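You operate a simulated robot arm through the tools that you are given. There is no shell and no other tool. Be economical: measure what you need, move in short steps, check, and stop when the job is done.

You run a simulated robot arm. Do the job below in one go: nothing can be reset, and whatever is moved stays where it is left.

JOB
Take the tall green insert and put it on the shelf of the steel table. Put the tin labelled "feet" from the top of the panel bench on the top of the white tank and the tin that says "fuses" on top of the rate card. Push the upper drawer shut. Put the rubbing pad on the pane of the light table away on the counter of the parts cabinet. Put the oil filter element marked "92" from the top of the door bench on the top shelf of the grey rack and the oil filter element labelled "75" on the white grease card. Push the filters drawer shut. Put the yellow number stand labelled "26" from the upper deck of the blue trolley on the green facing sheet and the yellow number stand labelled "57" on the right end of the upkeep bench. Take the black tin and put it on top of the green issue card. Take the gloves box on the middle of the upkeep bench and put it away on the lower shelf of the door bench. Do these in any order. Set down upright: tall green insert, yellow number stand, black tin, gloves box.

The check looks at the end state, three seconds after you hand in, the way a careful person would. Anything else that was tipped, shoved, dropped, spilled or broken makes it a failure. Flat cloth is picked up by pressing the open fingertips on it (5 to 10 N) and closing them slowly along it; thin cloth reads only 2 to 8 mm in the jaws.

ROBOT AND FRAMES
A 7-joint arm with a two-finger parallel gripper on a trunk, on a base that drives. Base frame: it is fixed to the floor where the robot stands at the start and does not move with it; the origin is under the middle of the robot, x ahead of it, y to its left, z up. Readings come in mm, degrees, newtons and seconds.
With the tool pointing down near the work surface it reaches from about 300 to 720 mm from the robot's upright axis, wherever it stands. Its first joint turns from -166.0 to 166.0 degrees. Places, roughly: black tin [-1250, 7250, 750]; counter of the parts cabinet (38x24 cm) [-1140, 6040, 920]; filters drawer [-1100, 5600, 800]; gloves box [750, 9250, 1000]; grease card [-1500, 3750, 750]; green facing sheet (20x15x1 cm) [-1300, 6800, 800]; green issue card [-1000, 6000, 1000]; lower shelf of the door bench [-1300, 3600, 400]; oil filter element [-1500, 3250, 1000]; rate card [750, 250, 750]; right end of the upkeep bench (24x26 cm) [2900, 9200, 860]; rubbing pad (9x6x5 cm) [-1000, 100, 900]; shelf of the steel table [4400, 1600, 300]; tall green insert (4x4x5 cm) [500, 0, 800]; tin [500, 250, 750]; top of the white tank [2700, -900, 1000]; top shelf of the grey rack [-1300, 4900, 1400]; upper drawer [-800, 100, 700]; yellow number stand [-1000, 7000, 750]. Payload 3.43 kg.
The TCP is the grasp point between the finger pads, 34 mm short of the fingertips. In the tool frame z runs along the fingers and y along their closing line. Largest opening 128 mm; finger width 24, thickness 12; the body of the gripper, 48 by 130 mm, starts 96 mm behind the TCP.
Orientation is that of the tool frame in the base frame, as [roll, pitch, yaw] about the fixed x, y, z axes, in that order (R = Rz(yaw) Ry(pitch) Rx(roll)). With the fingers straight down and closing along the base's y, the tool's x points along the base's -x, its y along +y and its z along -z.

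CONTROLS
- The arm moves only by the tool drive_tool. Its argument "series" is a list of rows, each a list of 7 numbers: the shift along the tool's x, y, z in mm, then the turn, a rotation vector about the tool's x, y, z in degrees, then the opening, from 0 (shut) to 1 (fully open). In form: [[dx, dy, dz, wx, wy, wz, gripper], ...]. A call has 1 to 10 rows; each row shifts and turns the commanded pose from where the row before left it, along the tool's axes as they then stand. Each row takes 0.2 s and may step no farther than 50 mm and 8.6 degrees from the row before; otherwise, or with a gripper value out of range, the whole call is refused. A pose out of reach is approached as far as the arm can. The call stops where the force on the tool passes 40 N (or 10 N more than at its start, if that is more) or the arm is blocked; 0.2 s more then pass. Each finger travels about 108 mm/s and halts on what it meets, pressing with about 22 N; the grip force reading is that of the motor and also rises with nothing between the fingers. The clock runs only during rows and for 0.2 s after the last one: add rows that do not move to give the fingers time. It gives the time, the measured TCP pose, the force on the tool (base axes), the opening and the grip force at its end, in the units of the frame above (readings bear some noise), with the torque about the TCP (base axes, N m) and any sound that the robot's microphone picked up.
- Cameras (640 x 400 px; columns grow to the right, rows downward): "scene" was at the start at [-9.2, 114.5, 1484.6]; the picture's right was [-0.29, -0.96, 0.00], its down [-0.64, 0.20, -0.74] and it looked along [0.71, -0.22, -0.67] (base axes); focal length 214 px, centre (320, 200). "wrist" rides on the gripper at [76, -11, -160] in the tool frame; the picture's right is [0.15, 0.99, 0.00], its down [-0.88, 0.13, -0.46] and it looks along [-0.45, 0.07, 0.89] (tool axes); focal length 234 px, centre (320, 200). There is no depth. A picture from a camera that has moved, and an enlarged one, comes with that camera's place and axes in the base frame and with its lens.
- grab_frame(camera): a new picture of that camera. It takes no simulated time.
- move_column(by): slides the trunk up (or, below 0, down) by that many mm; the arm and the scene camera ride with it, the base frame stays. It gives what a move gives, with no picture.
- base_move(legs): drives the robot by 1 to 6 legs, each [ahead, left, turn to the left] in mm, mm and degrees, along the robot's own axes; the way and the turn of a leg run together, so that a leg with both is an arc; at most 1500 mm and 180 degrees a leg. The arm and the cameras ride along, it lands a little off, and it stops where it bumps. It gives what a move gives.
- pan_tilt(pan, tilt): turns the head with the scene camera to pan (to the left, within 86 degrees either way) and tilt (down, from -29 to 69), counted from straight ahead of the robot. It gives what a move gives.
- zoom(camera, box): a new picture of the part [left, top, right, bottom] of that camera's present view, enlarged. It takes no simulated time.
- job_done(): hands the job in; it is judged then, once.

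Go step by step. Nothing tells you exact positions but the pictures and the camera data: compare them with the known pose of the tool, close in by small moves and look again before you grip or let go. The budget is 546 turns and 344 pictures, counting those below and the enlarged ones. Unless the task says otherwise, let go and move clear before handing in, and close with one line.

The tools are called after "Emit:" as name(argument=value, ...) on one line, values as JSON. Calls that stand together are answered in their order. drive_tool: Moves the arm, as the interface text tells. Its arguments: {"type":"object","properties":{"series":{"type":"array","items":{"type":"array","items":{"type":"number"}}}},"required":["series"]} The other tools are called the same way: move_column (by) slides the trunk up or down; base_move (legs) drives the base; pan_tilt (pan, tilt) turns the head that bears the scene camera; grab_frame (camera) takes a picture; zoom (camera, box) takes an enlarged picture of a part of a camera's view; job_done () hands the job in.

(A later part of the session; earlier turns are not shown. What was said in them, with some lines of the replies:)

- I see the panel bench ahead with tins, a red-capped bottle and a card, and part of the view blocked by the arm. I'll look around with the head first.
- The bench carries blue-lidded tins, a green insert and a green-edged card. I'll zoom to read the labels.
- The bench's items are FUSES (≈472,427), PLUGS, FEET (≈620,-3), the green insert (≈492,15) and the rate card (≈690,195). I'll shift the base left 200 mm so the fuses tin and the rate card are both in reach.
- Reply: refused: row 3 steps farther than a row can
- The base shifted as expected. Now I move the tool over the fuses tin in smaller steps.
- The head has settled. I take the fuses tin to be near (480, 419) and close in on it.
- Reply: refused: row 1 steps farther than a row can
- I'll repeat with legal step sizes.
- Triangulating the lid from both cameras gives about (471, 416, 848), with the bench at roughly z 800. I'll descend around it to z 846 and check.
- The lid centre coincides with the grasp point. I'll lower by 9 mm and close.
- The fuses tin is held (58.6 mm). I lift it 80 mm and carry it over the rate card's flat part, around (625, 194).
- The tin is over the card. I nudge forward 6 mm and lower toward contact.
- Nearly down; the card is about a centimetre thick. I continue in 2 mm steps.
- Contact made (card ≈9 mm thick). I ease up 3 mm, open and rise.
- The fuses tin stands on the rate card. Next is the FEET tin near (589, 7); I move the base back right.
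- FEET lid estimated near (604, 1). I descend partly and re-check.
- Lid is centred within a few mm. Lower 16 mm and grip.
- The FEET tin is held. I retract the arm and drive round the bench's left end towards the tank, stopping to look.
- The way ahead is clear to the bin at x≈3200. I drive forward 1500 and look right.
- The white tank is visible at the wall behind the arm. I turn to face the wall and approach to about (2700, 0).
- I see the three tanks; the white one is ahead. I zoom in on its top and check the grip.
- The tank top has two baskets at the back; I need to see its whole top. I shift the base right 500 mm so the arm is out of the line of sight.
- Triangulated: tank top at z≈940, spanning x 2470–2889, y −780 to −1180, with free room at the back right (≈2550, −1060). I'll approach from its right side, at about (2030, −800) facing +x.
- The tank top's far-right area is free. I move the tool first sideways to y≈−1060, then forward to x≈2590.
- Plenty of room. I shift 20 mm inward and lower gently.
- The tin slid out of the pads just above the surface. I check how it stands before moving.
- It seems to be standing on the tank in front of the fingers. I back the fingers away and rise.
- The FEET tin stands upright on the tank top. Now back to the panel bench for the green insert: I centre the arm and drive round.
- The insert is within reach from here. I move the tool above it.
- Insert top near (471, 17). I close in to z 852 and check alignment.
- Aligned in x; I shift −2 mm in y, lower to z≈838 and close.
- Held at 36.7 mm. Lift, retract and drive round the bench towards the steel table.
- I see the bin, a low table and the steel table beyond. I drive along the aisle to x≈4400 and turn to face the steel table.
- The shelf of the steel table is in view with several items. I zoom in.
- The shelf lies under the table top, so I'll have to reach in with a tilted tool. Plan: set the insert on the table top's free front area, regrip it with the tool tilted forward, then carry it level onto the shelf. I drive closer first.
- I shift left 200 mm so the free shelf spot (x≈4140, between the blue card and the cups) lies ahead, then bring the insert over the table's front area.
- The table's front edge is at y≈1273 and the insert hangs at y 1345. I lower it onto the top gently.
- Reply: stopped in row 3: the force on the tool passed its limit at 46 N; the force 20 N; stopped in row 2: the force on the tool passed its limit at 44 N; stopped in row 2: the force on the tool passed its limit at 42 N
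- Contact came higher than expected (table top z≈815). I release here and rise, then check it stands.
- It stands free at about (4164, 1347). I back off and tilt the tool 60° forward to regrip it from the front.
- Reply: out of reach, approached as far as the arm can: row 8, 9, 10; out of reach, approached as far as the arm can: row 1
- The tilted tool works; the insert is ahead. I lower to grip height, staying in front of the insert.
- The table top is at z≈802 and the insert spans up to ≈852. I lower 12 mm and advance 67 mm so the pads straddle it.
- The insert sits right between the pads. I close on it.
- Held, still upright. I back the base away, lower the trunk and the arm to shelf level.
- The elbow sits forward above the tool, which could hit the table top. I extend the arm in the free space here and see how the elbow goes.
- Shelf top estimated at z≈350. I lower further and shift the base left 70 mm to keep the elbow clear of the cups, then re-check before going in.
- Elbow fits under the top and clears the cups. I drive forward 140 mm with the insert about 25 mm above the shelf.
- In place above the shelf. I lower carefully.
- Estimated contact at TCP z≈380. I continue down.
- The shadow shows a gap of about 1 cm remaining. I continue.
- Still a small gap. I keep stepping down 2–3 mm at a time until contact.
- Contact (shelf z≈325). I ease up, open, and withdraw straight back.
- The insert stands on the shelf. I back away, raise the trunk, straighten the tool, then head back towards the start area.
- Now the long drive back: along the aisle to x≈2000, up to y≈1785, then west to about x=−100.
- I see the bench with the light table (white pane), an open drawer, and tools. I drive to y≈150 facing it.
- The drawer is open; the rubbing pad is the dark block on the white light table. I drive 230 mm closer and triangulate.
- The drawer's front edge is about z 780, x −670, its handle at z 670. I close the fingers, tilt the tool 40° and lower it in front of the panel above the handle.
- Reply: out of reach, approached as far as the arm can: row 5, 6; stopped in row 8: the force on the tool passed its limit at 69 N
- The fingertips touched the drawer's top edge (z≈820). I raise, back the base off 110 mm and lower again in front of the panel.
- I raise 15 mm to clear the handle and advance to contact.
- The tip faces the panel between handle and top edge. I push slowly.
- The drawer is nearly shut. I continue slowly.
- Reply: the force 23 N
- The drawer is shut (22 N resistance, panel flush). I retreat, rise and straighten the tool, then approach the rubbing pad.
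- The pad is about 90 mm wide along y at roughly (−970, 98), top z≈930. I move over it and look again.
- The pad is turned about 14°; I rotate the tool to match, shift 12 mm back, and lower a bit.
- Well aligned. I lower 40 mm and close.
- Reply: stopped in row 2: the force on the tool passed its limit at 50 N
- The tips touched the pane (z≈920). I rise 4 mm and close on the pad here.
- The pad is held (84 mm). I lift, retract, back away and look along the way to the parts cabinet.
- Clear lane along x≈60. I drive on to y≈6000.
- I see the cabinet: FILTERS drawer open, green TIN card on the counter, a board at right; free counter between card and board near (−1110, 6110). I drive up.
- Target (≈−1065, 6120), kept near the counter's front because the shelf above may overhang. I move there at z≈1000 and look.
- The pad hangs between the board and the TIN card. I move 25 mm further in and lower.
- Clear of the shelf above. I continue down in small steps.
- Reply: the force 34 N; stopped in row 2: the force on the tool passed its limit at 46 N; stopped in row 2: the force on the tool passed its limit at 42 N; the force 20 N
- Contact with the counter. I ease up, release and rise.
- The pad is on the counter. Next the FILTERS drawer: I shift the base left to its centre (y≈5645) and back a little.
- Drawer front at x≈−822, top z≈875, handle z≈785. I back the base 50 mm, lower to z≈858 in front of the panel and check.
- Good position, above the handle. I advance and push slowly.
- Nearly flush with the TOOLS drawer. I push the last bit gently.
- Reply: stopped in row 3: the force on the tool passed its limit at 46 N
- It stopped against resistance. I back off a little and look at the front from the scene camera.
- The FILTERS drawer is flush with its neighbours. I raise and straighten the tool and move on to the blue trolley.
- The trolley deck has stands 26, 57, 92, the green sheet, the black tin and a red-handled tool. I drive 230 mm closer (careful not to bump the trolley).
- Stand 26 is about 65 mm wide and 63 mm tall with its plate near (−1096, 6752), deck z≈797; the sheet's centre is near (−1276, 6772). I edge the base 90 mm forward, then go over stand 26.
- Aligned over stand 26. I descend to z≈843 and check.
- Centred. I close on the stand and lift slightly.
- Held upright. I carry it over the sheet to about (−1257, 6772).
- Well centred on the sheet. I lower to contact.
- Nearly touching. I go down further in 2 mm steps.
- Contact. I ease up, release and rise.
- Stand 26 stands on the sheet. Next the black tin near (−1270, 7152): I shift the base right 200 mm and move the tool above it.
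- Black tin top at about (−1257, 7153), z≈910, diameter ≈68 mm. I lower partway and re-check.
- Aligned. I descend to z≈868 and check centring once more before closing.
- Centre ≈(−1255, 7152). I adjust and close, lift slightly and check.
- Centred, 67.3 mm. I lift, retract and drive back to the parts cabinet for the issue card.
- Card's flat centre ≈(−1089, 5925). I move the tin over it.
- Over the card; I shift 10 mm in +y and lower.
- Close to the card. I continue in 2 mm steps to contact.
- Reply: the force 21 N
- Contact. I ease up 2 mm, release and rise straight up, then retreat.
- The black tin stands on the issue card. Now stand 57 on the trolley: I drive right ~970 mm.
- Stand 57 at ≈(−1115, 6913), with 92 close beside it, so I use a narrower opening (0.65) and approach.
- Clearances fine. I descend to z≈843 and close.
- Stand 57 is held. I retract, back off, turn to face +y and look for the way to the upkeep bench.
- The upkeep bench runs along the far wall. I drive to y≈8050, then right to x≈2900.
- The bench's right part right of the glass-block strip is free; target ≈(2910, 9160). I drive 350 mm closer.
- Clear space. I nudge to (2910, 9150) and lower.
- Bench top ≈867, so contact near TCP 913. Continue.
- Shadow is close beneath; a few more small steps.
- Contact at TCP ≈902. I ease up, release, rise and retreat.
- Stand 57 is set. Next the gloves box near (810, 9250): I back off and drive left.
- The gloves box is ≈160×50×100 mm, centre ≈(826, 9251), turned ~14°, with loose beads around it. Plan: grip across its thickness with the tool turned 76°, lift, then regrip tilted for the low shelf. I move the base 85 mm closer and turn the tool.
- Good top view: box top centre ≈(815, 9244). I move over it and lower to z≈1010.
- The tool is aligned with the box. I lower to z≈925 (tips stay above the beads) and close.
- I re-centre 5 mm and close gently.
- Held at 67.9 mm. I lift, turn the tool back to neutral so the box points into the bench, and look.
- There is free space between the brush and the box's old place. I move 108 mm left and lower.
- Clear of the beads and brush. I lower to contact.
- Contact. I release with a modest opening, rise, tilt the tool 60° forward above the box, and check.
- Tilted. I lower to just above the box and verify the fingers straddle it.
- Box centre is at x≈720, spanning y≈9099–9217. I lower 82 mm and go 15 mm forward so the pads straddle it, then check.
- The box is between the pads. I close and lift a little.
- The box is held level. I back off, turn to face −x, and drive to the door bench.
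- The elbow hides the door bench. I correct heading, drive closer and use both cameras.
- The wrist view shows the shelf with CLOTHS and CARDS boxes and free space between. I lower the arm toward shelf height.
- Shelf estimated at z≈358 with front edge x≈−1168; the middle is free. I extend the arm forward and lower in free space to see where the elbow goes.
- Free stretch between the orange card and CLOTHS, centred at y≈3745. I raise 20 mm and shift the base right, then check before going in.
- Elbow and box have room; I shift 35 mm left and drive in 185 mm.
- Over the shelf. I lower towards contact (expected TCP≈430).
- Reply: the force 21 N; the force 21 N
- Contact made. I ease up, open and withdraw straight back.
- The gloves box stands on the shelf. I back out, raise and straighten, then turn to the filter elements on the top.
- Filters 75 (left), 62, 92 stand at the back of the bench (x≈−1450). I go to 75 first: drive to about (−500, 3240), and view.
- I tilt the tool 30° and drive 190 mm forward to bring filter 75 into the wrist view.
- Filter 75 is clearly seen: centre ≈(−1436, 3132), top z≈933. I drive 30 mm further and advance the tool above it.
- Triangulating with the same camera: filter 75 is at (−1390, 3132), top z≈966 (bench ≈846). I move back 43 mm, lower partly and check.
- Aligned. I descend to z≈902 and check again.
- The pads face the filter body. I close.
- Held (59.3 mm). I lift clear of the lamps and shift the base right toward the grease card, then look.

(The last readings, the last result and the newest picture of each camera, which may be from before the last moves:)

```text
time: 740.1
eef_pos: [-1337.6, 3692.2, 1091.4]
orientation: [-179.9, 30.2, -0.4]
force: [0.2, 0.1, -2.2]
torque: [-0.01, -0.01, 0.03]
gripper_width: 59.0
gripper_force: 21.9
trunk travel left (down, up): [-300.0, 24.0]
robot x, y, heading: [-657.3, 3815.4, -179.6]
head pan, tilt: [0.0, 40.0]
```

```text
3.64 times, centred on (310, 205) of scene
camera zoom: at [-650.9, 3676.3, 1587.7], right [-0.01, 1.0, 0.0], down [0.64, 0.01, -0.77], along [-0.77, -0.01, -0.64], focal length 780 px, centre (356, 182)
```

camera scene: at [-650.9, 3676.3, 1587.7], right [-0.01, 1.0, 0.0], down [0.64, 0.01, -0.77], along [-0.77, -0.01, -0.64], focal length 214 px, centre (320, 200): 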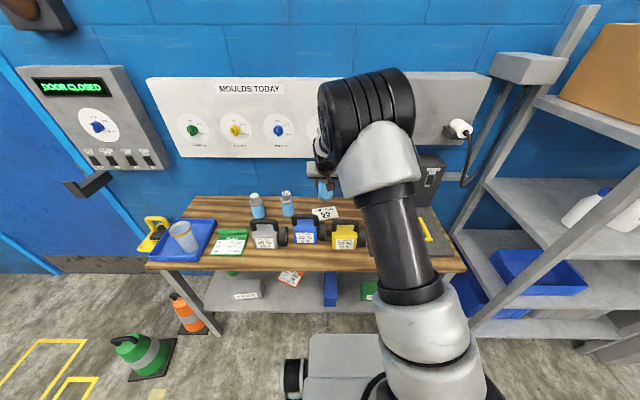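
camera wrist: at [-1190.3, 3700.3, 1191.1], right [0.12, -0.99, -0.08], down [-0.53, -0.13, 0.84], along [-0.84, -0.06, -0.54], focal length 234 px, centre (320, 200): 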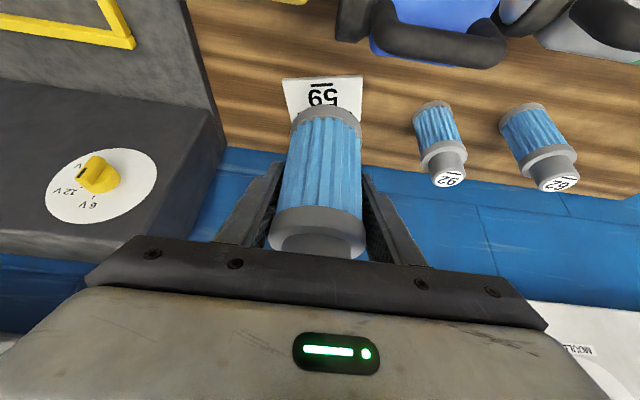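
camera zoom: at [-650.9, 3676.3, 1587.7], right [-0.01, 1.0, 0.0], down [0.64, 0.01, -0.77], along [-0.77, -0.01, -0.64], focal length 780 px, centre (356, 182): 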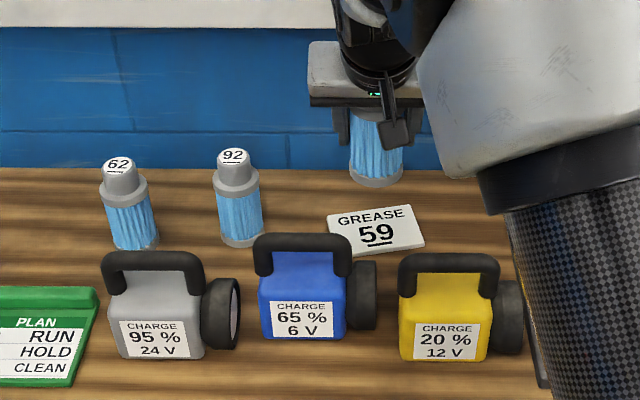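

The card is centred at ≈(−1428, 3696). I drive 55 mm forward, move over it and lower.

Emit:
base_move(legs=[[55, 0, -0.3]])

Emit:
drive_tool(series=[[-15, 0, 8.8, 0, 0, 0, 0.2], [-15, 0, 8.8, 0, 0, 0, 0.2], [20, 0, 34.5, 0, 0, 0, 0.2], [20, 0, 34.5, 0, 0, 0, 0.2], [0, 0, 0, 0, 0, 0, 0.2]])

Emit:
grab_frame(camera="wrist")

Emit:
zoom(camera="scene", box=[230, 150, 390, 260])

```text
time: 741.1
eef_pos: [-1391.9, 3695.9, 1090.1]
orientation: [-179.9, 30.2, -0.9]
force: [-0.1, -0.4, -2.3]
torque: [-0.04, 0.02, 0.01]
gripper_width: 59.2
gripper_force: 22.0
trunk travel left (down, up): [-300.0, 24.0]
robot x, y, heading: [-713.5, 3818.6, -179.9]
head pan, tilt: [0.0, 40.0]
```

```text
time: 742.3
eef_pos: [-1425.1, 3701.0, 1010.2]
orientation: [-179.8, 30.2, -0.9]
force: [-0.1, 0.3, -1.9]
torque: [0.0, 0.02, 0.0]
gripper_width: 59.5
gripper_force: 22.1
trunk travel left (down, up): [-300.0, 24.0]
robot x, y, heading: [-714.0, 3811.7, -179.8]
head pan, tilt: [0.0, 40.0]
```

```text
125 pictures are left
camera wrist: at [-1279.2, 3708.1, 1110.4], right [0.11, -0.99, -0.08], down [-0.53, -0.12, 0.84], along [-0.84, -0.05, -0.54], focal length 234 px, centre (320, 200)
```

wrist: 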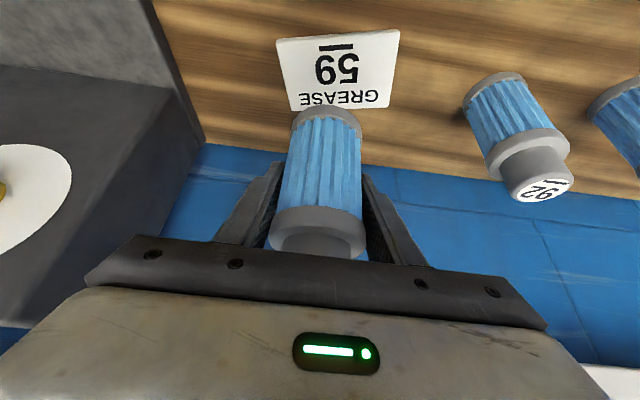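

```text
3.64 times, centred on (310, 205) of scene
camera zoom: at [-706.2, 3675.8, 1587.7], right [0.0, 1.0, 0.0], down [0.64, 0.0, -0.77], along [-0.77, 0.0, -0.64], focal length 780 px, centre (356, 182)
```

zoom: 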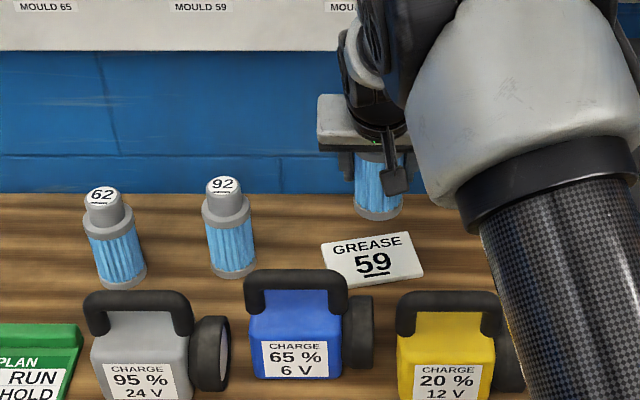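

Card centre ≈(−1415, 3693). I correct and lower toward it.

Emit:
drive_tool(series=[[8.6, 8, -5, 0, 0, 0, 0.2], [17.5, 0, 30, 0, 0, 0, 0.2], [17.5, 0, 30, 0, 0, 0, 0.2], [0, 0, 0, 0, 0, 0, 0.2]])

Emit:
grab_frame(camera="wrist")

Emit:
zoom(camera="scene", box=[280, 160, 380, 240])

```text
time: 743.3
eef_pos: [-1417.8, 3687.9, 940.9]
orientation: [-179.9, 30.3, -1.0]
force: [0.3, 0.8, -1.9]
torque: [-0.04, 0.02, 0.02]
gripper_width: 59.4
gripper_force: 22.2
trunk travel left (down, up): [-300.0, 24.0]
robot x, y, heading: [-713.8, 3819.7, -179.9]
head pan, tilt: [0.0, 40.0]
```

```text
123 pictures are left
camera wrist: at [-1270.2, 3696.1, 1041.2], right [0.11, -0.99, -0.08], down [-0.53, -0.12, 0.84], along [-0.84, -0.05, -0.54], focal length 234 px, centre (320, 200)
```

wrist: 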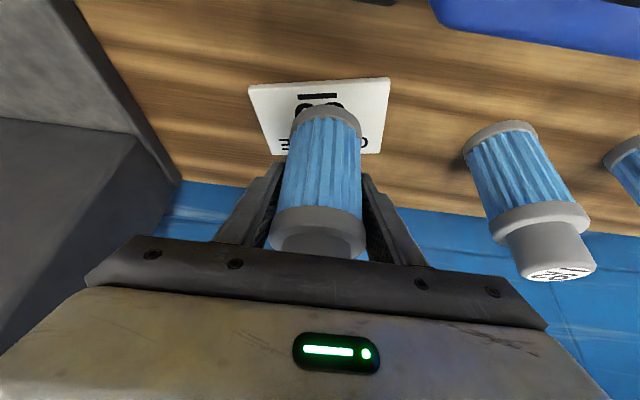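

```text
5.00 times, centred on (330, 200) of scene
camera zoom: at [-706.2, 3675.8, 1587.7], right [0.0, 1.0, 0.0], down [0.64, 0.0, -0.77], along [-0.77, 0.0, -0.64], focal length 1072 px, centre (270, 200)
```

zoom: 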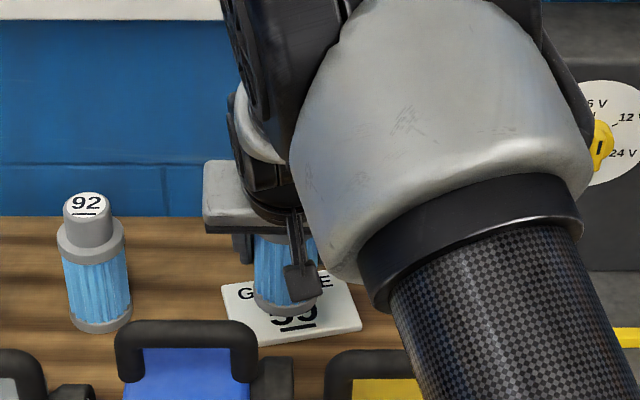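

Centred within a few mm. Lower in small steps.

Emit:
drive_tool(series=[[5, -4, 8.6, 0, 0, 0, 0.2], [2.5, 0, 4.3, 0, 0, 0, 0.2], [0, 0, 0, 0, 0, 0, 0.2]])

Emit:
drive_tool(series=[[2, 0, 3.5, 0, 0, 0, 0.2], [0, 0, 0, 0, 0, 0, 0.2]])

Emit:
drive_tool(series=[[1.5, 0, 2.6, 0, 0, 0, 0.2], [0, 0, 0, 0, 0, 0, 0.2]])

Emit:
drive_tool(series=[[1.5, 0, 2.6, 0, 0, 0, 0.2], [0, 0, 0, 0, 0, 0, 0.2]])

Emit:
grab_frame(camera="wrist")

```text
time: 744.1
eef_pos: [-1416.9, 3693.4, 924.6]
orientation: [-179.8, 30.2, -1.0]
force: [0.5, -0.5, -1.8]
torque: [-0.06, 0.04, -0.04]
gripper_width: 59.2
gripper_force: 22.3
trunk travel left (down, up): [-300.0, 24.0]
robot x, y, heading: [-711.1, 3814.8, -179.6]
head pan, tilt: [0.0, 40.0]
```

```text
time: 744.7
eef_pos: [-1417.4, 3693.3, 922.1]
orientation: [-179.9, 30.2, -0.9]
force: [0.2, -0.4, -2.0]
torque: [-0.05, 0.05, 0.02]
gripper_width: 59.3
gripper_force: 22.2
trunk travel left (down, up): [-300.0, 24.0]
robot x, y, heading: [-710.5, 3817.3, -179.6]
head pan, tilt: [0.0, 40.0]
```

```text
time: 745.3
eef_pos: [-1416.8, 3692.9, 919.7]
orientation: [-179.9, 30.3, -0.8]
force: [-0.2, 0.6, -1.9]
torque: [0.0, 0.0, -0.01]
gripper_width: 59.3
gripper_force: 22.1
trunk travel left (down, up): [-300.0, 24.0]
robot x, y, heading: [-712.1, 3818.3, -180.0]
head pan, tilt: [0.0, 40.0]
```

```text
time: 745.9
eef_pos: [-1417.1, 3692.2, 916.3]
orientation: [-179.9, 30.1, -0.9]
force: [0.0, 0.6, -2.9]
torque: [0.02, 0.04, 0.03]
gripper_width: 59.5
gripper_force: 21.8
trunk travel left (down, up): [-300.0, 24.0]
robot x, y, heading: [-710.0, 3815.0, -179.6]
head pan, tilt: [0.0, 40.0]
```

```text
121 pictures are left
camera wrist: at [-1270.8, 3699.7, 1016.3], right [0.11, -0.99, -0.08], down [-0.53, -0.12, 0.84], along [-0.84, -0.05, -0.54], focal length 234 px, centre (320, 200)
```

wrist: 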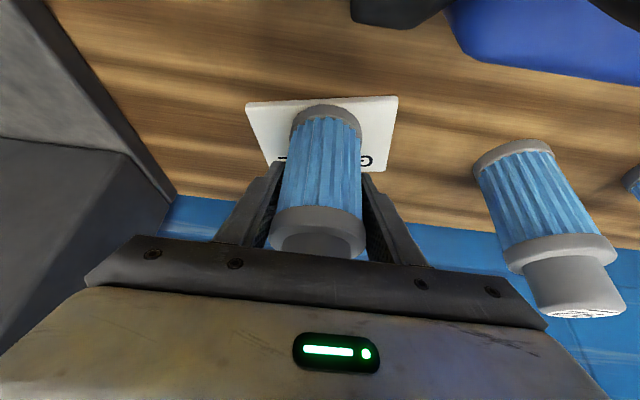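

Alignment is good. Continue down to contact.

Emit:
drive_tool(series=[[1.5, 0, 2.6, 0, 0, 0, 0.2], [0, 0, 0, 0, 0, 0, 0.2]])

Emit:
drive_tool(series=[[1.5, 0, 2.6, 0, 0, 0, 0.2], [0, 0, 0, 0, 0, 0, 0.2]])

Emit:
drive_tool(series=[[1.5, 0, 2.6, 0, 0, 0, 0.2], [0, 0, 0, 0, 0, 0, 0.2]])

Emit:
drive_tool(series=[[1.2, 0, 2, 0, 0, 0, 0.2], [0, 0, 0, 0, 0, 0, 0.2]])

```text
time: 746.5
eef_pos: [-1416.4, 3692.9, 912.9]
orientation: [-179.9, 30.2, -0.8]
force: [-0.5, 0.6, -2.4]
torque: [0.01, 0.01, -0.05]
gripper_width: 59.5
gripper_force: 22.2
trunk travel left (down, up): [-300.0, 24.0]
robot x, y, heading: [-711.5, 3814.5, -180.0]
head pan, tilt: [0.0, 40.0]
```

```text
time: 747.1
eef_pos: [-1417.0, 3693.1, 912.1]
orientation: [-179.9, 30.4, -0.9]
force: [2.8, 0.8, 10.3]
torque: [-0.3, -0.38, 0.05]
gripper_width: 59.3
gripper_force: 22.0
trunk travel left (down, up): [-300.0, 24.0]
robot x, y, heading: [-715.4, 3816.8, -179.9]
head pan, tilt: [0.0, 40.0]
```

```text
time: 747.7
eef_pos: [-1417.0, 3692.9, 911.0]
orientation: [-179.9, 30.4, -0.9]
force: [-1.4, -0.3, 17.7]
torque: [-0.32, -0.04, 0.07]
gripper_width: 59.6
gripper_force: 22.3
trunk travel left (down, up): [-300.0, 24.0]
robot x, y, heading: [-716.7, 3816.5, -179.8]
head pan, tilt: [0.0, 40.0]
```

```text
time: 748.3
eef_pos: [-1415.9, 3692.8, 906.6]
orientation: [-179.8, 30.3, -0.9]
force: [-2.5, -1.0, 16.7]
torque: [-0.34, 0.04, 0.06]
gripper_width: 59.1
gripper_force: 22.2
trunk travel left (down, up): [-300.0, 24.0]
robot x, y, heading: [-712.5, 3817.5, -179.7]
head pan, tilt: [0.0, 40.0]
```

Contact. I release and rise vertically.

Emit:
drive_tool(series=[[-1.2, 0, -2, 0, 0, 0, 0.4], [0, 0, 0, 0, 0, 0, 0.6], [0, 0, 0, 0, 0, 0, 0.7], [0, 0, 0, 0, 0, 0, 0.7], [-19, 0, -33, 0, 0, 0, 0.7], [-19, 0, -33, 0, 0, 0, 0.7], [-19, 0, -33, 0, 0, 0, 0.7], [-19, 0, -33, 0, 0, 0, 0.7], [0, 0, 0, 0, 0, 0, 1]])

Emit:
grab_frame(camera="wrist")

Emit:
zoom(camera="scene", box=[230, 150, 390, 260])

```text
time: 750.3
eef_pos: [-1413.3, 3690.9, 1061.6]
orientation: [-179.9, 30.3, -0.8]
force: [-0.6, -0.2, 0.5]
torque: [0.0, -0.03, -0.01]
gripper_width: 128.0
gripper_force: 0.0
trunk travel left (down, up): [-300.0, 24.0]
robot x, y, heading: [-712.4, 3813.9, -179.9]
head pan, tilt: [0.0, 40.0]
```

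```text
120 pictures are left
camera wrist: at [-1267.4, 3698.5, 1161.8], right [0.11, -0.99, -0.08], down [-0.53, -0.12, 0.84], along [-0.84, -0.05, -0.54], focal length 234 px, centre (320, 200)
```

wrist: 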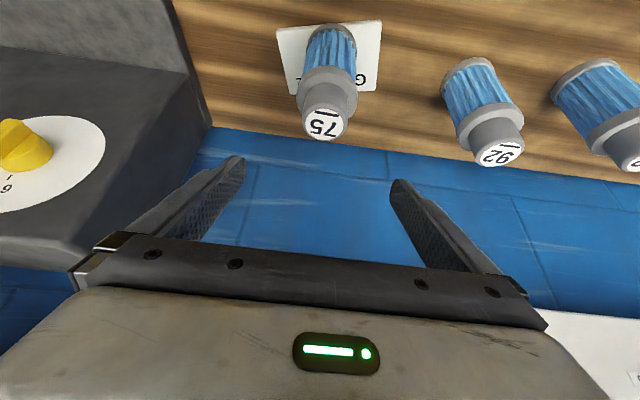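

```text
3.64 times, centred on (310, 205) of scene
camera zoom: at [-705.8, 3675.9, 1587.7], right [0.0, 1.0, 0.0], down [0.64, 0.0, -0.77], along [-0.77, 0.0, -0.64], focal length 780 px, centre (356, 182)
```

zoom: 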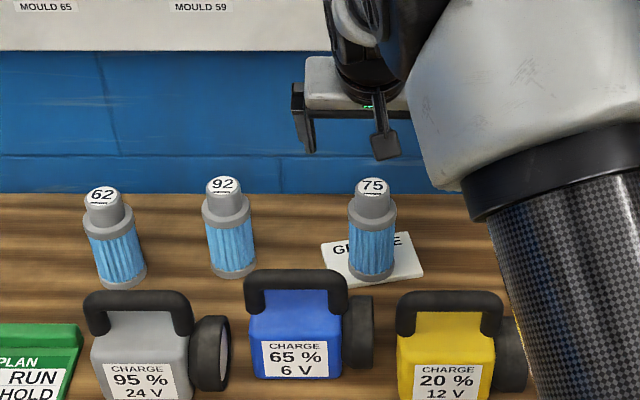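

Filter 75 stands on the grease card. Next filter 92 at ≈(−1425, 3504): I shift the base left 187 mm and check.

Emit:
base_move(legs=[[0, 187, 0]])

Emit:
drive_tool(series=[[-10, 0, 6, 0, 0, 0, 1], [20, 0, 34.5, 0, 0, 0, 1], [20, 0, 34.5, 0, 0, 0, 1], [0, 0, 0, 0, 0, 0, 1]])

Emit:
grab_frame(camera="wrist")

```text
time: 752.7
eef_pos: [-1413.5, 3500.4, 1061.1]
orientation: [-179.9, 30.1, -0.9]
force: [-0.5, 0.7, 0.4]
torque: [0.02, 0.0, 0.0]
gripper_width: 127.9
gripper_force: 0.1
trunk travel left (down, up): [-300.0, 24.0]
robot x, y, heading: [-710.0, 3626.2, -179.7]
head pan, tilt: [0.0, 40.0]
```

```text
time: 753.7
eef_pos: [-1426.2, 3501.2, 980.1]
orientation: [-180.0, 30.1, -0.8]
force: [-0.1, -0.1, 0.0]
torque: [0.01, 0.02, -0.03]
gripper_width: 128.1
gripper_force: 0.0
trunk travel left (down, up): [-300.0, 24.0]
robot x, y, heading: [-710.8, 3625.5, -179.9]
head pan, tilt: [0.0, 40.0]
```

```text
118 pictures are left
camera wrist: at [-1279.1, 3509.4, 1079.7], right [0.11, -0.99, -0.08], down [-0.53, -0.12, 0.84], along [-0.84, -0.05, -0.54], focal length 234 px, centre (320, 200)
```

wrist: 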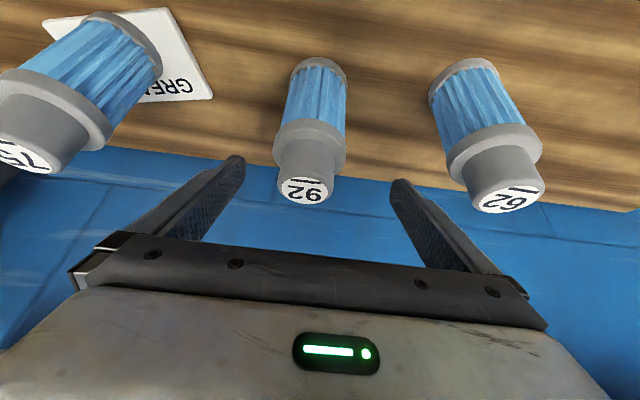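

92 is at ≈(−1432, 3512). I correct and lower to z≈904.

Emit:
drive_tool(series=[[-4.3, -10, 2.5, 0, 0, 0, 1], [19, 0, 33, 0, 0, 0, 1], [19, 0, 33, 0, 0, 0, 1], [0, 0, 0, 0, 0, 0, 1]])

Emit:
grab_frame(camera="wrist")

```text
time: 754.7
eef_pos: [-1432.4, 3513.0, 904.7]
orientation: [-179.9, 30.2, -0.9]
force: [0.3, 0.4, -0.6]
torque: [-0.01, -0.01, 0.0]
gripper_width: 128.2
gripper_force: 0.1
trunk travel left (down, up): [-300.0, 24.0]
robot x, y, heading: [-709.0, 3626.2, -180.1]
head pan, tilt: [0.0, 40.0]
```

```text
117 pictures are left
camera wrist: at [-1286.4, 3520.9, 1005.8], right [0.11, -0.99, -0.07], down [-0.53, -0.12, 0.84], along [-0.84, -0.05, -0.54], focal length 234 px, centre (320, 200)
```

wrist: 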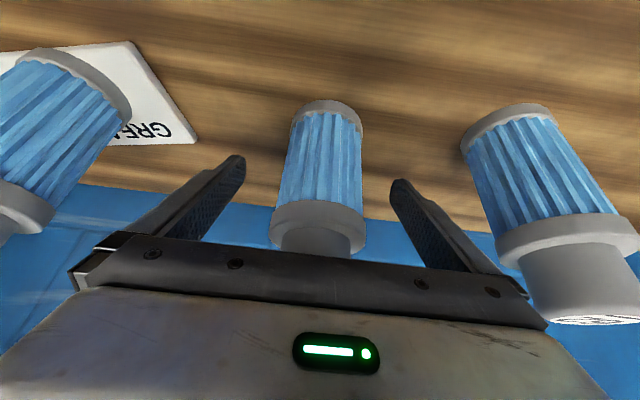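

Centred. Close, then lift.

Emit:
drive_tool(series=[[0, 0, 0, 0, 0, 0, 0.7], [0, 0, 0, 0, 0, 0, 0.45], [0, 0, 0, 0, 0, 0, 0.25], [0, 0, 0, 0, 0, 0, 0.2], [0, 0, 0, 0, 0, 0, 0.2], [-19, 0, -33, 0, 0, 0, 0.2], [-19, 0, -33, 0, 0, 0, 0.2], [-19, 0, -33, 0, 0, 0, 0.2], [-19, 0, -33, 0, 0, 0, 0.2], [-19, 0, -33, 0, 0, 0, 0.2]])

Emit:
grab_frame(camera="wrist")

```text
time: 756.9
eef_pos: [-1429.1, 3511.5, 1096.6]
orientation: [-179.8, 30.3, -0.9]
force: [-0.2, 0.2, -2.6]
torque: [0.02, 0.01, 0.0]
gripper_width: 59.6
gripper_force: 22.1
trunk travel left (down, up): [-300.0, 24.0]
robot x, y, heading: [-713.8, 3628.8, -179.6]
head pan, tilt: [0.0, 40.0]
```

```text
116 pictures are left
camera wrist: at [-1283.8, 3518.8, 1196.5], right [0.11, -0.99, -0.08], down [-0.53, -0.12, 0.84], along [-0.84, -0.05, -0.54], focal length 234 px, centre (320, 200)
```

wrist: 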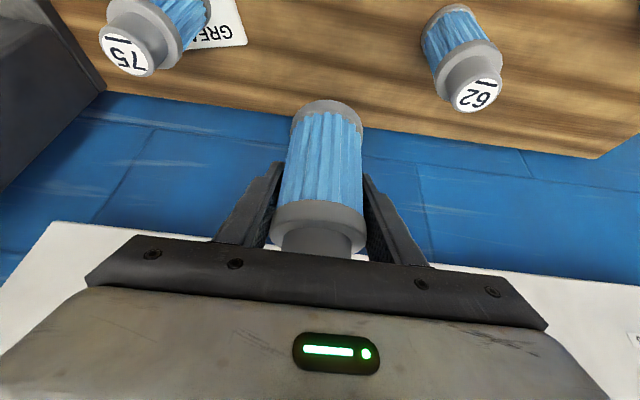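

Held. I back off 450 mm and drive right to the grey rack, then look up at its top shelf.

Emit:
base_move(legs=[[-450, 0, -0.3], [0, -1280, 0]])

Emit:
pan_tilt(pan=0, tilt=15)

Emit:
grab_frame(camera="scene")

Emit:
grab_frame(camera="wrist")

```text
time: 771.7
eef_pos: [-999.3, 4754.6, 1096.4]
orientation: [-179.9, 30.2, 1.4]
force: [-0.2, 0.2, -2.5]
torque: [0.01, 0.02, -0.03]
gripper_width: 59.5
gripper_force: 21.8
trunk travel left (down, up): [-300.0, 24.0]
robot x, y, heading: [-287.1, 4895.3, -177.7]
head pan, tilt: [0.0, 40.0]
```

```text
time: 772.6
eef_pos: [-1000.2, 4753.0, 1095.1]
orientation: [-179.9, 30.2, 1.2]
force: [1.0, 0.2, -2.4]
torque: [-0.01, 0.04, 0.0]
gripper_width: 59.1
gripper_force: 21.7
trunk travel left (down, up): [-300.0, 24.0]
robot x, y, heading: [-286.3, 4897.3, -177.5]
head pan, tilt: [0.0, 15.0]
```

```text
115 pictures are left
camera scene: at [-283.0, 4755.3, 1627.2], right [-0.04, 1.0, 0.0], down [0.26, 0.01, -0.97], along [-0.96, -0.04, -0.26], focal length 214 px, centre (320, 200)
```

scene: 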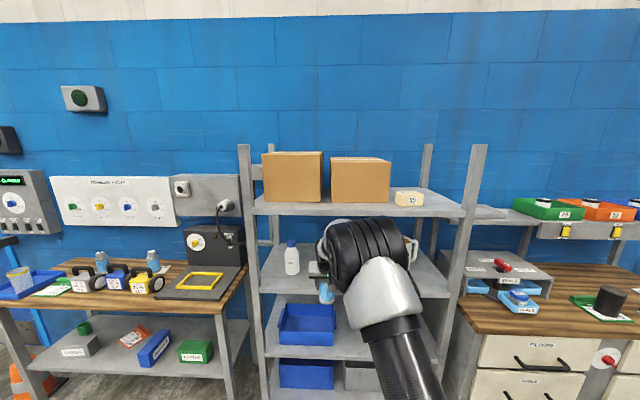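

```text
114 pictures are left
camera wrist: at [-854.1, 4766.9, 1196.3], right [0.15, -0.99, -0.08], down [-0.53, -0.14, 0.84], along [-0.84, -0.08, -0.54], focal length 234 px, centre (320, 200)
```

wrist: 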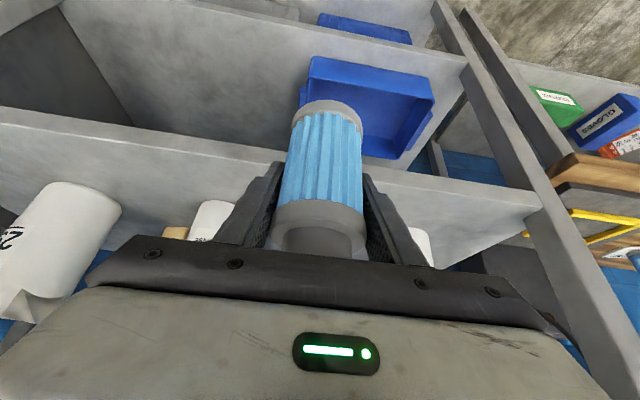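

Emit:
zoom(camera="scene", box=[230, 130, 500, 290])

```text
2.37 times, centred on (365, 210) of scene
camera zoom: at [-283.0, 4755.3, 1627.2], right [-0.04, 1.0, 0.0], down [0.26, 0.01, -0.97], along [-0.96, -0.04, -0.26], focal length 508 px, centre (213, 176)
```

zoom: 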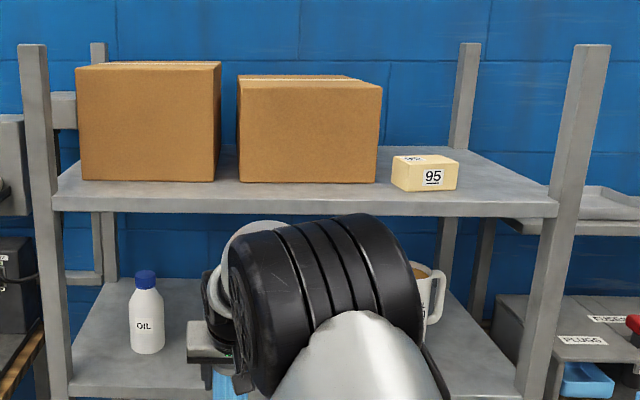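

Free spot on the top shelf: right of the "95" block. I raise the trunk and arm while retracting, to see the shelf from the wrist camera.

Emit:
move_column(by=24)

Emit:
drive_tool(series=[[-6.8, 0, -44, 0, 0, 0, 0.2], [-6.8, 0, -44, 0, 0, 0, 0.2], [-6.8, 0, -44, 0, 0, 0, 0.2], [-6.8, 0, -44, 0, 0, 0, 0.2], [-6.8, 0, -44, 0, 0, 0, 0.2], [-6.8, 0, -44, 0, 0, 0, 0.2], [-6.8, 0, -44, 0, 0, 0, 0.2], [-6.8, 0, -44, 0, 0, 0, 0.2], [-6.8, 0, -44, 0, 0, 0, 0.2], [0, 0, 0, 0, 0, 0, 0.2]])

Emit:
grab_frame(camera="wrist")

Emit:
grab_frame(camera="scene")

```text
time: 773.3
eef_pos: [-999.9, 4753.5, 1120.0]
orientation: [-179.9, 30.1, 1.3]
force: [0.2, -0.9, -1.8]
torque: [0.03, 0.03, 0.0]
gripper_width: 59.2
gripper_force: 22.2
trunk travel left (down, up): [-324.0, 0.0]
robot x, y, heading: [-283.1, 4898.6, -177.5]
head pan, tilt: [0.0, 15.0]
```

```text
time: 775.5
eef_pos: [-851.9, 4756.9, 1491.0]
orientation: [-179.9, 30.2, 1.3]
force: [0.5, 0.9, -2.1]
torque: [-0.01, 0.04, 0.0]
gripper_width: 59.6
gripper_force: 21.2
trunk travel left (down, up): [-324.0, 0.0]
robot x, y, heading: [-282.8, 4895.4, -177.4]
head pan, tilt: [0.0, 15.0]
```

```text
112 pictures are left
camera wrist: at [-706.4, 4769.4, 1591.0], right [0.15, -0.99, -0.08], down [-0.53, -0.14, 0.84], along [-0.84, -0.08, -0.54], focal length 234 px, centre (320, 200)
```

wrist: 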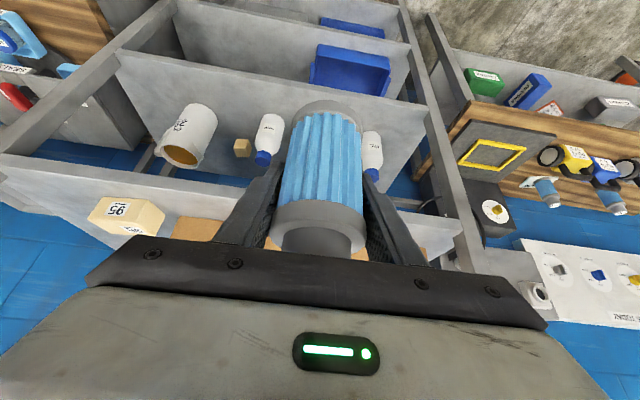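

```text
111 pictures are left
camera scene: at [-282.9, 4755.3, 1651.2], right [-0.04, 1.0, 0.0], down [0.26, 0.01, -0.97], along [-0.96, -0.04, -0.26], focal length 214 px, centre (320, 200)
```

scene: 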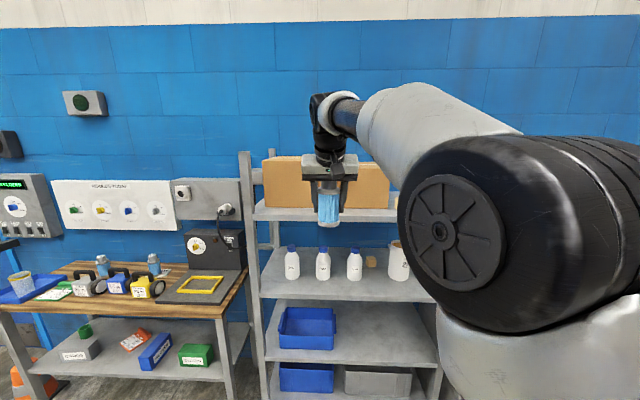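

Top shelf z≈1378, front edge x≈−1065, cardboard boxes' front at ≈−1172: there is a free front strip; I'll put the filter at ≈(−1117, 4755). I fix the heading and drive 200 mm forward to look.

Emit:
base_move(legs=[[0, 0, -2.4], [180, 0, 0]])

Emit:
grab_frame(camera="wrist")

Emit:
zoom(camera="scene", box=[220, 130, 420, 270])

```text
time: 777.4
eef_pos: [-1039.0, 4783.0, 1490.0]
orientation: [-180.0, 30.2, -1.1]
force: [0.1, 0.2, -3.1]
torque: [0.0, 0.03, 0.01]
gripper_width: 59.4
gripper_force: 22.1
trunk travel left (down, up): [-324.0, 0.0]
robot x, y, heading: [-467.5, 4898.1, 179.8]
head pan, tilt: [0.0, 15.0]
```

```text
110 pictures are left
camera wrist: at [-892.0, 4788.5, 1590.4], right [0.1, -0.99, -0.08], down [-0.54, -0.12, 0.84], along [-0.84, -0.05, -0.54], focal length 234 px, centre (320, 200)
```

wrist: 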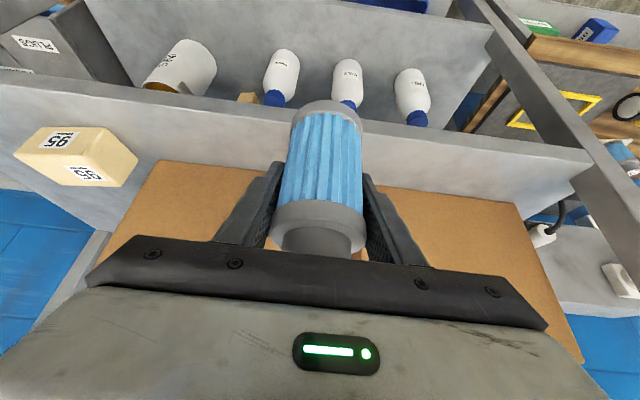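

```text
2.86 times, centred on (320, 200) of scene
camera zoom: at [-469.4, 4755.6, 1651.2], right [0.0, 1.0, 0.0], down [0.26, 0.0, -0.97], along [-0.97, 0.0, -0.26], focal length 613 px, centre (320, 200)
```

zoom: 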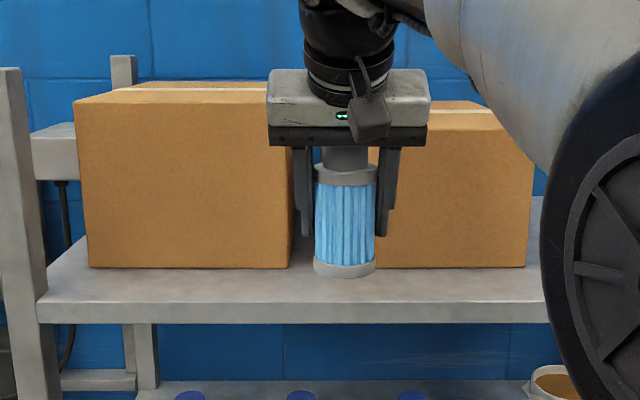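

Strip confirmed (x −1063…−1167) with a gap between the boxes at y≈4772. I move the filter to (−1115, 4772) and lower.

Emit:
drive_tool(series=[[-33, 5, 19, 0, 0, 0, 0.2], [-33, 5, 19, 0, 0, 0, 0.2], [10, 0, 17.3, 0, 0, 0, 0.2], [7.5, 0, 13, 0, 0, 0, 0.2], [0, 0, 0, 0, 0, 0, 0.2]])

Emit:
grab_frame(camera="wrist")

Emit:
zoom(camera="scene", box=[260, 150, 380, 250])

```text
time: 778.6
eef_pos: [-1113.6, 4774.3, 1455.2]
orientation: [-179.9, 30.2, -1.2]
force: [-0.1, 1.1, -2.6]
torque: [0.0, 0.05, -0.04]
gripper_width: 59.2
gripper_force: 22.6
trunk travel left (down, up): [-324.0, 0.0]
robot x, y, heading: [-465.8, 4893.3, 179.6]
head pan, tilt: [0.0, 15.0]
```

```text
108 pictures are left
camera wrist: at [-967.1, 4780.9, 1555.3], right [0.1, -0.99, -0.08], down [-0.53, -0.12, 0.84], along [-0.84, -0.05, -0.54], focal length 234 px, centre (320, 200)
```

wrist: 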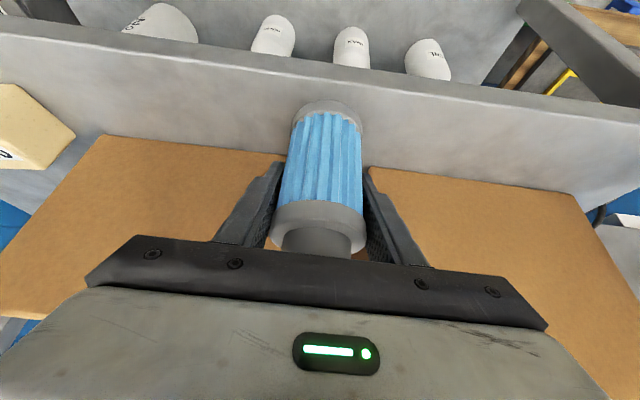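

```text
4.00 times, centred on (320, 200) of scene
camera zoom: at [-468.7, 4755.7, 1651.3], right [0.0, 1.0, 0.0], down [0.26, 0.0, -0.97], along [-0.97, 0.0, -0.26], focal length 858 px, centre (320, 200)
```

zoom: 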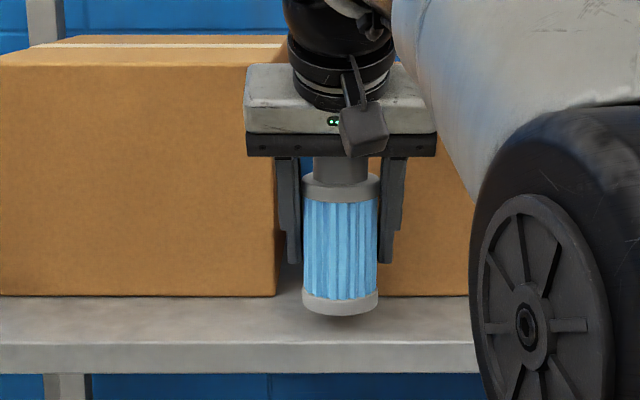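

Good. I nudge 8 mm further in and lower to contact.

Emit:
drive_tool(series=[[-7, 0, 4, 0, 0, 0, 0.2], [5, 0, 8.6, 0, 0, 0, 0.2], [0, 0, 0, 0, 0, 0, 0.2]])

Emit:
drive_tool(series=[[2, 0, 3.5, 0, 0, 0, 0.2], [0, 0, 0, 0, 0, 0, 0.2]])

Emit:
drive_tool(series=[[1.5, 0, 2.6, 0, 0, 0, 0.2], [0, 0, 0, 0, 0, 0, 0.2]])

Emit:
drive_tool(series=[[1.5, 0, 2.6, 0, 0, 0, 0.2], [0, 0, 0, 0, 0, 0, 0.2]])

Emit:
zoom(camera="scene", box=[260, 150, 380, 250])

```text
time: 779.4
eef_pos: [-1122.0, 4774.1, 1446.8]
orientation: [-179.9, 30.2, -1.2]
force: [-0.2, -0.8, -2.2]
torque: [-0.01, 0.01, 0.01]
gripper_width: 59.3
gripper_force: 22.4
trunk travel left (down, up): [-324.0, 0.0]
robot x, y, heading: [-463.0, 4896.3, 179.8]
head pan, tilt: [0.0, 15.0]
```

```text
time: 780.0
eef_pos: [-1123.3, 4775.3, 1440.9]
orientation: [-179.9, 30.2, -1.2]
force: [0.9, 1.1, -2.4]
torque: [0.0, -0.01, -0.01]
gripper_width: 59.4
gripper_force: 22.1
trunk travel left (down, up): [-324.0, 0.0]
robot x, y, heading: [-467.2, 4895.4, 179.8]
head pan, tilt: [0.0, 15.0]
```

```text
time: 780.6
eef_pos: [-1121.4, 4773.8, 1438.8]
orientation: [-179.9, 30.2, -1.2]
force: [0.2, -0.4, -1.2]
torque: [0.01, 0.0, -0.01]
gripper_width: 59.3
gripper_force: 22.2
trunk travel left (down, up): [-324.0, 0.0]
robot x, y, heading: [-466.2, 4894.7, 180.0]
head pan, tilt: [0.0, 15.0]
```

```text
time: 781.2
eef_pos: [-1121.3, 4774.9, 1436.2]
orientation: [180.0, 30.2, -1.2]
force: [-0.7, -1.0, 1.6]
torque: [-0.08, -0.03, 0.0]
gripper_width: 59.4
gripper_force: 22.1
trunk travel left (down, up): [-324.0, 0.0]
robot x, y, heading: [-464.8, 4893.2, 179.8]
head pan, tilt: [0.0, 15.0]
```

```text
4.00 times, centred on (320, 200) of scene
camera zoom: at [-468.5, 4755.7, 1651.3], right [0.0, 1.0, 0.0], down [0.26, 0.0, -0.97], along [-0.97, 0.0, -0.26], focal length 858 px, centre (320, 200)
```

zoom: 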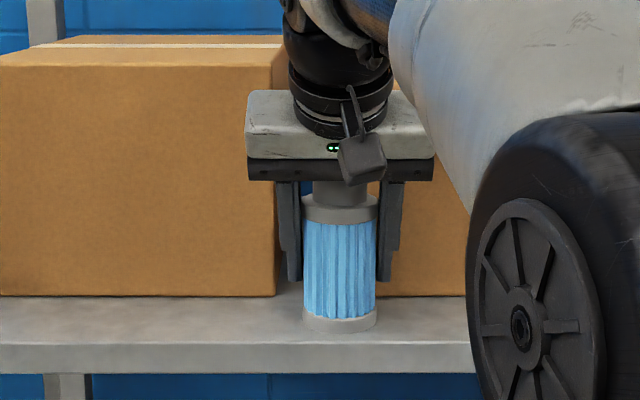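

Emit:
drive_tool(series=[[1.2, 0, 2, 0, 0, 0, 0.2], [0, 0, 0, 0, 0, 0, 0.2]])

Emit:
drive_tool(series=[[1.2, 0, 2, 0, 0, 0, 0.2], [0, 0, 0, 0, 0, 0, 0.2]])

```text
time: 781.8
eef_pos: [-1120.8, 4775.0, 1436.6]
orientation: [-180.0, 30.6, -1.3]
force: [-5.1, -0.3, 13.8]
torque: [-0.01, -0.32, 0.0]
gripper_width: 59.1
gripper_force: 21.9
trunk travel left (down, up): [-324.0, 0.0]
robot x, y, heading: [-464.3, 4897.8, 179.7]
head pan, tilt: [0.0, 15.0]
```

```text
time: 782.4
eef_pos: [-1120.2, 4773.6, 1431.9]
orientation: [-179.9, 30.4, -1.3]
force: [-4.5, 0.9, 19.1]
torque: [-0.4, -0.09, -0.04]
gripper_width: 59.4
gripper_force: 22.2
trunk travel left (down, up): [-324.0, 0.0]
robot x, y, heading: [-464.6, 4896.2, 179.9]
head pan, tilt: [0.0, 15.0]
```

Contact. I release and withdraw backwards and up.

Emit:
drive_tool(series=[[-1.2, 0, -2, 0, 0, 0, 0.4], [0, 0, 0, 0, 0, 0, 0.6], [0, 0, 0, 0, 0, 0, 0.68], [0, 0, 0, 0, 0, 0, 0.68], [0, 0, -40, 0, 0, 0, 0.68], [0, 0, -45, 0, 0, 0, 0.68], [0, 0, -45, 0, 0, 0, 0.68], [30, 0, -20, 0, 0, 0, 0.68], [0, 0, 0, 0, 0, 0, 0.68]])

Emit:
grab_frame(camera="wrist")

Emit:
zoom(camera="scene", box=[220, 130, 420, 270])

```text
time: 784.4
eef_pos: [-1018.9, 4771.9, 1546.4]
orientation: [-179.9, 30.3, -1.1]
force: [0.4, -0.2, 1.1]
torque: [0.0, 0.0, -0.04]
gripper_width: 87.1
gripper_force: 0.0
trunk travel left (down, up): [-324.0, 0.0]
robot x, y, heading: [-467.6, 4894.1, 179.7]
head pan, tilt: [0.0, 15.0]
```

```text
105 pictures are left
camera wrist: at [-873.9, 4777.4, 1646.8], right [0.1, -0.99, -0.08], down [-0.54, -0.12, 0.84], along [-0.84, -0.05, -0.54], focal length 234 px, centre (320, 200)
```

wrist: 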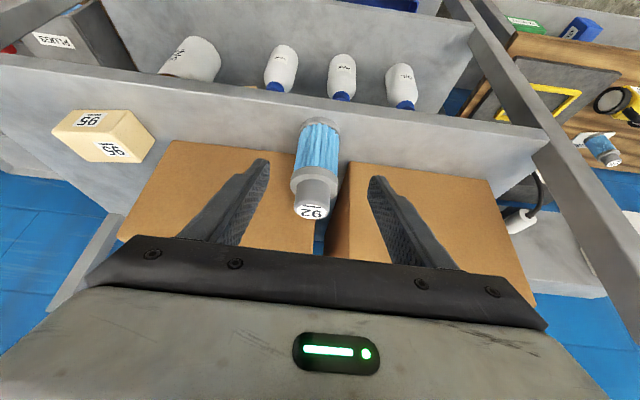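

```text
2.86 times, centred on (320, 200) of scene
camera zoom: at [-468.7, 4755.6, 1651.2], right [0.0, 1.0, 0.0], down [0.26, 0.0, -0.97], along [-0.97, 0.0, -0.26], focal length 613 px, centre (320, 200)
```

zoom: 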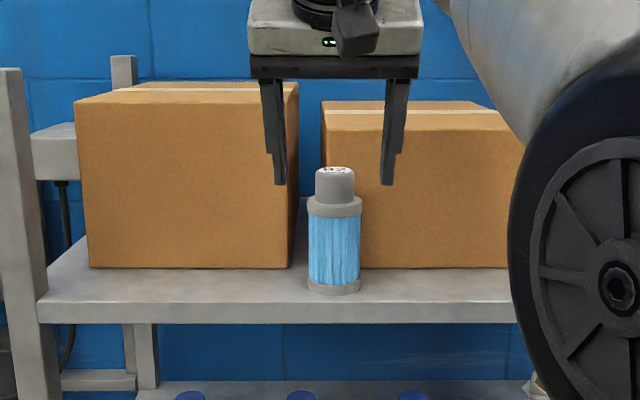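

All placements are made. I back off and take a last look at the cabinet, the trolley and the door bench.

Emit:
base_move(legs=[[-350, 0, 0], [0, -500, 0]])

Emit:
pan_tilt(pan=-20, tilt=35)

Emit:
grab_frame(camera="scene")

Emit:
zoom(camera="scene", box=[160, 100, 440, 280])

```text
time: 791.7
eef_pos: [-668.3, 5269.3, 1547.4]
orientation: [-179.9, 30.3, -0.1]
force: [-0.8, -0.1, 0.5]
torque: [-0.01, -0.01, 0.0]
gripper_width: 87.1
gripper_force: 0.1
trunk travel left (down, up): [-324.0, 0.0]
robot x, y, heading: [-116.8, 5406.8, -179.1]
head pan, tilt: [0.0, 15.0]
```

```text
time: 792.5
eef_pos: [-667.5, 5268.7, 1547.8]
orientation: [-179.8, 30.2, -0.3]
force: [0.0, 0.1, -0.8]
torque: [-0.01, 0.01, 0.0]
gripper_width: 87.1
gripper_force: 0.1
trunk travel left (down, up): [-324.0, 0.0]
robot x, y, heading: [-114.1, 5400.8, -179.2]
head pan, tilt: [-20.0, 35.0]
```

```text
103 pictures are left
camera scene: at [-106.5, 5293.7, 1619.3], right [0.33, 0.94, 0.0], down [0.54, -0.19, -0.82], along [-0.77, 0.27, -0.57], focal length 214 px, centre (320, 200)
```

scene: 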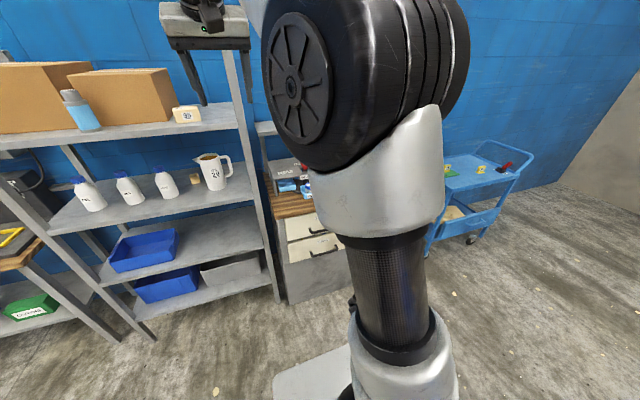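

```text
2.22 times, centred on (300, 190) of scene
camera zoom: at [-106.5, 5293.7, 1619.3], right [0.33, 0.94, 0.0], down [0.54, -0.19, -0.82], along [-0.77, 0.27, -0.57], focal length 477 px, centre (364, 222)
```

zoom: 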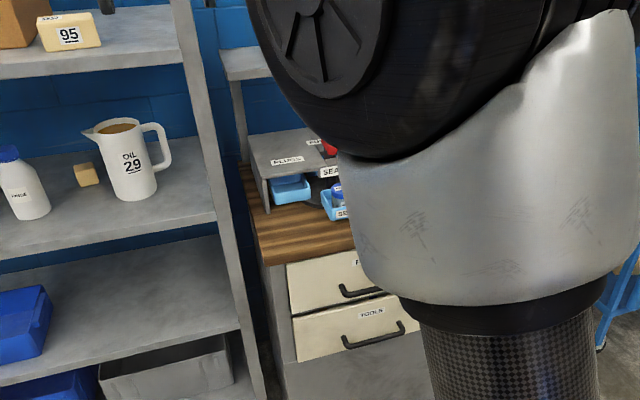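

The FILTERS drawer is still flush and everything I can see is where it should be. I hand in.

Emit:
job_done()

```text
The job is handed in.
```

I finished every placement, shut both drawers and handed the job in; the FEET tin slipped out of the grip just above the white tank but landed upright on its top.
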